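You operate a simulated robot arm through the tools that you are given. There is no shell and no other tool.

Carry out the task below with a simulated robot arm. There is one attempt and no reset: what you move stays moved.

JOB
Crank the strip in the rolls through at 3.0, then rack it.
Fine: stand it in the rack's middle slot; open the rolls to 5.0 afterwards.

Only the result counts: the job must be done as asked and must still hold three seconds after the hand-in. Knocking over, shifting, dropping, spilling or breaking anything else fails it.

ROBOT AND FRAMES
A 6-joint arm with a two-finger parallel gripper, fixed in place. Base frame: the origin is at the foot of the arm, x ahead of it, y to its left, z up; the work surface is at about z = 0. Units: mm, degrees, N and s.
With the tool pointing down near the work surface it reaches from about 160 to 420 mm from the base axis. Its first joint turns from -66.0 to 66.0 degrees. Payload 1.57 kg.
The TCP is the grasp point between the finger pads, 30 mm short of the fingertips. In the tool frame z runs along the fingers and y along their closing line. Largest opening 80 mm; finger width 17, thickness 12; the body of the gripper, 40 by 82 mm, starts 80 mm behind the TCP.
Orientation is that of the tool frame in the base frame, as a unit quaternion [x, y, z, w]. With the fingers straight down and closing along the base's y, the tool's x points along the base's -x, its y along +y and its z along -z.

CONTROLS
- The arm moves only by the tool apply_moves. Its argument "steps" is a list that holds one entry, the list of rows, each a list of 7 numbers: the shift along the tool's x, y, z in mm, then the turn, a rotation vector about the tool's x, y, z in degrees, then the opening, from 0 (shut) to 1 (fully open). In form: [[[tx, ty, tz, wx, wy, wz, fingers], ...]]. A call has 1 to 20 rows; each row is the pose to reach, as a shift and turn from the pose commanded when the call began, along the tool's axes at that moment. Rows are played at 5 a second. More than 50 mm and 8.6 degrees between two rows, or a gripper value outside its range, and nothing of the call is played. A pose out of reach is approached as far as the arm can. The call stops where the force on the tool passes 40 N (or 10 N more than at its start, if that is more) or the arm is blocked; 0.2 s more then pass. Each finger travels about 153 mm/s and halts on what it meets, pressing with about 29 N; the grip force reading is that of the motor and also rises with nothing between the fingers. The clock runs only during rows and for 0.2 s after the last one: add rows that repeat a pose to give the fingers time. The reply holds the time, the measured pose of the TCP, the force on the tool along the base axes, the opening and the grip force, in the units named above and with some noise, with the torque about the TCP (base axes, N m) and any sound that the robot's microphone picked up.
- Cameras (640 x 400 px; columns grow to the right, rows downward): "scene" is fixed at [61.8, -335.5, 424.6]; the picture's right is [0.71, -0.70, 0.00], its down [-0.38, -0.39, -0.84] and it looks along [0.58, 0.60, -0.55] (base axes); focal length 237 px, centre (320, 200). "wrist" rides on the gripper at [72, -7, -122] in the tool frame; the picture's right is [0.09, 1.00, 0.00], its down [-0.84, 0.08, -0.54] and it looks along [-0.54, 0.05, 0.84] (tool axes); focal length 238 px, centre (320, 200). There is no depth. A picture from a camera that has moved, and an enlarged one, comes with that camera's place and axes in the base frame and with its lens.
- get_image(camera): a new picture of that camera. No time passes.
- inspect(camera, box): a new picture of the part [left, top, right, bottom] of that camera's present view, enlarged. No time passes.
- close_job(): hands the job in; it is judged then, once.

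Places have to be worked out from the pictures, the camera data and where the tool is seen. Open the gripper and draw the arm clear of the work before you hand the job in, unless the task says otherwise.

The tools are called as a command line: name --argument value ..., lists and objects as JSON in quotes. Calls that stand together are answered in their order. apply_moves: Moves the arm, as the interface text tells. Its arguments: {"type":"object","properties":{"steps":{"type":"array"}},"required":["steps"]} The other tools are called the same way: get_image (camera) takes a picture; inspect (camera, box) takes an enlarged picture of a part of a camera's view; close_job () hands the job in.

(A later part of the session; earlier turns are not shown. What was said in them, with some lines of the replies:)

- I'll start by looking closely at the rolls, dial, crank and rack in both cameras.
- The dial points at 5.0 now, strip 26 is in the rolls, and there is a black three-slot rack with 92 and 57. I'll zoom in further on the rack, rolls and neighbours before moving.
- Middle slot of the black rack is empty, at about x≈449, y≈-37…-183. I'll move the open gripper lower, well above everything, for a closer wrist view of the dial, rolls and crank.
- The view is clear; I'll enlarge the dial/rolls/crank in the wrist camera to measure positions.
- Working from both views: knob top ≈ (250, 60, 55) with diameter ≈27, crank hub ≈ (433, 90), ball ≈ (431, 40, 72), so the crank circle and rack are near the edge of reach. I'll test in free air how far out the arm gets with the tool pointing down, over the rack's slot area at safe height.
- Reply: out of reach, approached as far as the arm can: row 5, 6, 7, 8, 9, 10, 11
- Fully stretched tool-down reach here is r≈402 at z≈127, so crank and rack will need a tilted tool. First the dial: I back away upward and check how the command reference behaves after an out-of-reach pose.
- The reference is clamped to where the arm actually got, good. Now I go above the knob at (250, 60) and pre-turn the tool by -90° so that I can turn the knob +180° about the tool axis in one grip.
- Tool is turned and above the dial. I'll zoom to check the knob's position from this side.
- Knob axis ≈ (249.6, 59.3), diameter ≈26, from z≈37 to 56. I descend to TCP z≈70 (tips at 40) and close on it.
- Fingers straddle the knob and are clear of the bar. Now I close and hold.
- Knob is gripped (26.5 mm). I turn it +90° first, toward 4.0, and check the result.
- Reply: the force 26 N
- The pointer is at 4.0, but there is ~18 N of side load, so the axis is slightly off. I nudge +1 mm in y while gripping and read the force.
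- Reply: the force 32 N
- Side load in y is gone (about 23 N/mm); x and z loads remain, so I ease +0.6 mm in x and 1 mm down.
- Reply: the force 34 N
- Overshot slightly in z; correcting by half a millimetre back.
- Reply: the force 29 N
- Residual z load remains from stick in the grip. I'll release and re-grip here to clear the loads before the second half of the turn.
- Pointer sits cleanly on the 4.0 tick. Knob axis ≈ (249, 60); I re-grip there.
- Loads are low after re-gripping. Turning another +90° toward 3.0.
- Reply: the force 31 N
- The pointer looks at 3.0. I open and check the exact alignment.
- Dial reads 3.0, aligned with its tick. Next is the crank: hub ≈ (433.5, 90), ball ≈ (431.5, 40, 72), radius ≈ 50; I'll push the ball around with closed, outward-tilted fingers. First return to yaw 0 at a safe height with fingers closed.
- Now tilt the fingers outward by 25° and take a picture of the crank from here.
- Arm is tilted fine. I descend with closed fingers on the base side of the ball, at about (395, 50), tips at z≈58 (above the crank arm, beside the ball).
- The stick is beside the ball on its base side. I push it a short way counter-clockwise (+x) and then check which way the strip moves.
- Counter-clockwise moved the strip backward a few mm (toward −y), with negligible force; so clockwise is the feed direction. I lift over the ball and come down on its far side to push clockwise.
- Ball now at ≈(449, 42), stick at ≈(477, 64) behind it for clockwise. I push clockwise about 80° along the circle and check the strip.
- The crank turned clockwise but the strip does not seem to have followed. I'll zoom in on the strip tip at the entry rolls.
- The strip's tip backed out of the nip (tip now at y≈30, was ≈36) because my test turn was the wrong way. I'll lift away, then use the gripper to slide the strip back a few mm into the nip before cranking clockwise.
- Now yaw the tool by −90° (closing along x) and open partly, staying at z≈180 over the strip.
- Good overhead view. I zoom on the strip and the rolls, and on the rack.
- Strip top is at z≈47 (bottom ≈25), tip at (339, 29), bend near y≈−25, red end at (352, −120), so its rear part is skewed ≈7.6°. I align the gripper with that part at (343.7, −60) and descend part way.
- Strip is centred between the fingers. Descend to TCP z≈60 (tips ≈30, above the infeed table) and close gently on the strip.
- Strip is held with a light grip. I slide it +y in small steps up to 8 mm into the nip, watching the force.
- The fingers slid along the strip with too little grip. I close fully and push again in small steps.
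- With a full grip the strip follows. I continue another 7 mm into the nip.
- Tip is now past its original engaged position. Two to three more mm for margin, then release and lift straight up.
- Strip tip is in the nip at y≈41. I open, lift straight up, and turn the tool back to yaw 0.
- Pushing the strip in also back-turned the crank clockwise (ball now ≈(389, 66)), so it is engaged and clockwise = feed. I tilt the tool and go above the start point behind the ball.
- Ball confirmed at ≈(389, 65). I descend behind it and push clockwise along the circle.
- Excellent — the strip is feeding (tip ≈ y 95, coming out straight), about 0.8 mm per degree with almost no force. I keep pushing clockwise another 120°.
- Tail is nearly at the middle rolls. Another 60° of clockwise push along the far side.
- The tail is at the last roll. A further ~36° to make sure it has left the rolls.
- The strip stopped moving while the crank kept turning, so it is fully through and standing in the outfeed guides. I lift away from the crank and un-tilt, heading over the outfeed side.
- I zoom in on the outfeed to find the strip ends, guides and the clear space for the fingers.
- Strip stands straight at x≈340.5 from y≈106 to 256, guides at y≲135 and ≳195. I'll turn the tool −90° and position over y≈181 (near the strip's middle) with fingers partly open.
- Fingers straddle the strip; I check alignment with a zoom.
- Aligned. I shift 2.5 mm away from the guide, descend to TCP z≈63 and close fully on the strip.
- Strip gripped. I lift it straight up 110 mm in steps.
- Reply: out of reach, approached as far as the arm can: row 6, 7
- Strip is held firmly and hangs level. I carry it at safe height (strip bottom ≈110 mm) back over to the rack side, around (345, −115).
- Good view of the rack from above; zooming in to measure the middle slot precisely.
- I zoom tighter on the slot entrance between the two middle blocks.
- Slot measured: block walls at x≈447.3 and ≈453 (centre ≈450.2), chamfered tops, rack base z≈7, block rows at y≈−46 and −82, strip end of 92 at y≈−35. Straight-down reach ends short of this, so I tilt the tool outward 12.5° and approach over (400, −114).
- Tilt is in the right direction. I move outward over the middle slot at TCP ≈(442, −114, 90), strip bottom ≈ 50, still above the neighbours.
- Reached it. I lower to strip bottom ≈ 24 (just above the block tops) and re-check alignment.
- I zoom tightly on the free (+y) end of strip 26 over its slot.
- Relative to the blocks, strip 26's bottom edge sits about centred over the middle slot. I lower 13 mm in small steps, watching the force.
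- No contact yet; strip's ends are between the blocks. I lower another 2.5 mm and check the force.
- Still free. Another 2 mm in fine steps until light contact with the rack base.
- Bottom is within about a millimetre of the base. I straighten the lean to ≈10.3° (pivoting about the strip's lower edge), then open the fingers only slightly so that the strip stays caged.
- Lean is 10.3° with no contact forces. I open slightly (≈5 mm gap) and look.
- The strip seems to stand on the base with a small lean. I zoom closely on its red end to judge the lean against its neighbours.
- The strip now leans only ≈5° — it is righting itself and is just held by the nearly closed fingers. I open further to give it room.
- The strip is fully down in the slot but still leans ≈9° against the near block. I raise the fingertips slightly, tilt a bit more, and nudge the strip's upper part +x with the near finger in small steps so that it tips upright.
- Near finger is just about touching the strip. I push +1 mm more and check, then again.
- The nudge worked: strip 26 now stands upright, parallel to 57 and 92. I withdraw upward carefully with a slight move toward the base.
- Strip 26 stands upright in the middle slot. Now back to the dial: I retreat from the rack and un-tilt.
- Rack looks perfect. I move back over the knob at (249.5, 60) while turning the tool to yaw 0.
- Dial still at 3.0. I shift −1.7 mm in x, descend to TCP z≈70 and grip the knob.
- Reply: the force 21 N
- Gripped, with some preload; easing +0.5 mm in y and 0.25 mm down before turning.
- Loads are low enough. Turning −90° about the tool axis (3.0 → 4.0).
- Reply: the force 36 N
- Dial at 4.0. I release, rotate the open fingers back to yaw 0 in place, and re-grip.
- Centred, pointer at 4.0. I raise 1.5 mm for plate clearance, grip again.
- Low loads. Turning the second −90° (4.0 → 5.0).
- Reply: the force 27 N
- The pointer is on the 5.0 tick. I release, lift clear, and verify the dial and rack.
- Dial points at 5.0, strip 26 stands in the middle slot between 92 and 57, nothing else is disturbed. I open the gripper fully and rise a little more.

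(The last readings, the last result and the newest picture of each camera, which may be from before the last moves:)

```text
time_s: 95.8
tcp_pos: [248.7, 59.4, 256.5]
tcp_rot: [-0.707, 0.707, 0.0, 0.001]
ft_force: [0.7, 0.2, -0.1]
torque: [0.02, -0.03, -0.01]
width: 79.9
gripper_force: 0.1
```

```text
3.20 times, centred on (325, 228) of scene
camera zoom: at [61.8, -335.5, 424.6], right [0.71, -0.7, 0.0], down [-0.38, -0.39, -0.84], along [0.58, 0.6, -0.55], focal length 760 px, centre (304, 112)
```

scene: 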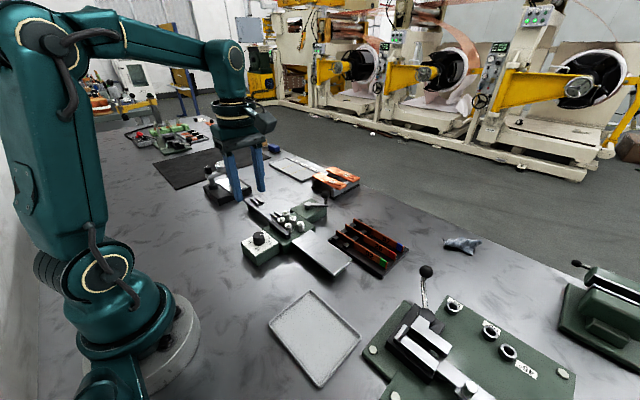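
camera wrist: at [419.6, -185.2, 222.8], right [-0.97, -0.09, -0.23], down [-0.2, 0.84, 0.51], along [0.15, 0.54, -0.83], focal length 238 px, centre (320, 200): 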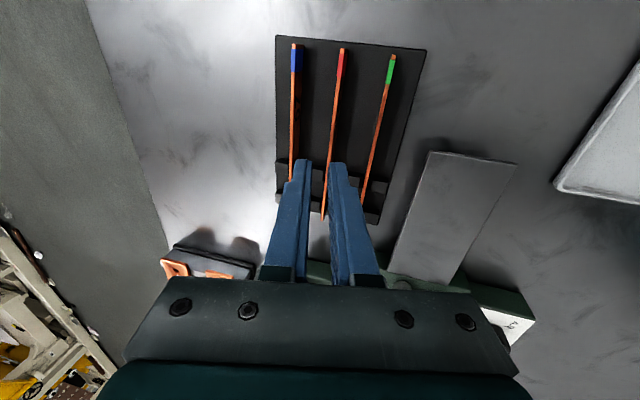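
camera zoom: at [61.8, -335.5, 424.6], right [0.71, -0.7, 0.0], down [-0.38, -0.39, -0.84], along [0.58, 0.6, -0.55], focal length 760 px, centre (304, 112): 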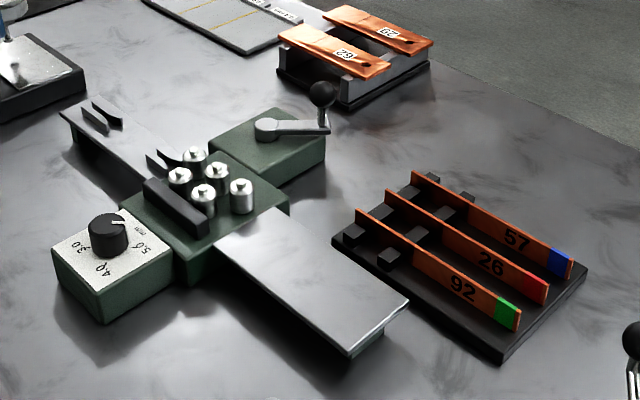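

Everything checks out: strip 26 is rolled through at 3.0 and stands in the middle slot, the rolls are open at 5.0, the gripper is open and the arm is clear. Handing in.

close_job

```text
The job is handed in.
```

The job is handed in. Strip 26 was cranked through with the dial at 3.0 and came out straight. It now stands upright in the rack's middle slot between 92 and 57, and the rolls are open at 5.0. No verdict came back, only confirmation that the job was handed in.

- **Wrong-way crank:** my first short crank turn went the wrong way and backed the strip about 6 mm out of the rolls. I gripped it, slid it back in, and then cranked it through clockwise.
- **Lean in the rack:** the slot was beyond straight-down reach, so the strip went in tilted and was left leaning about 9°. I nudged it upright with a finger, and it was still standing about 20 seconds later in the last picture.

In the final pictures nothing else looks moved. The gripper is open and the arm is clear.
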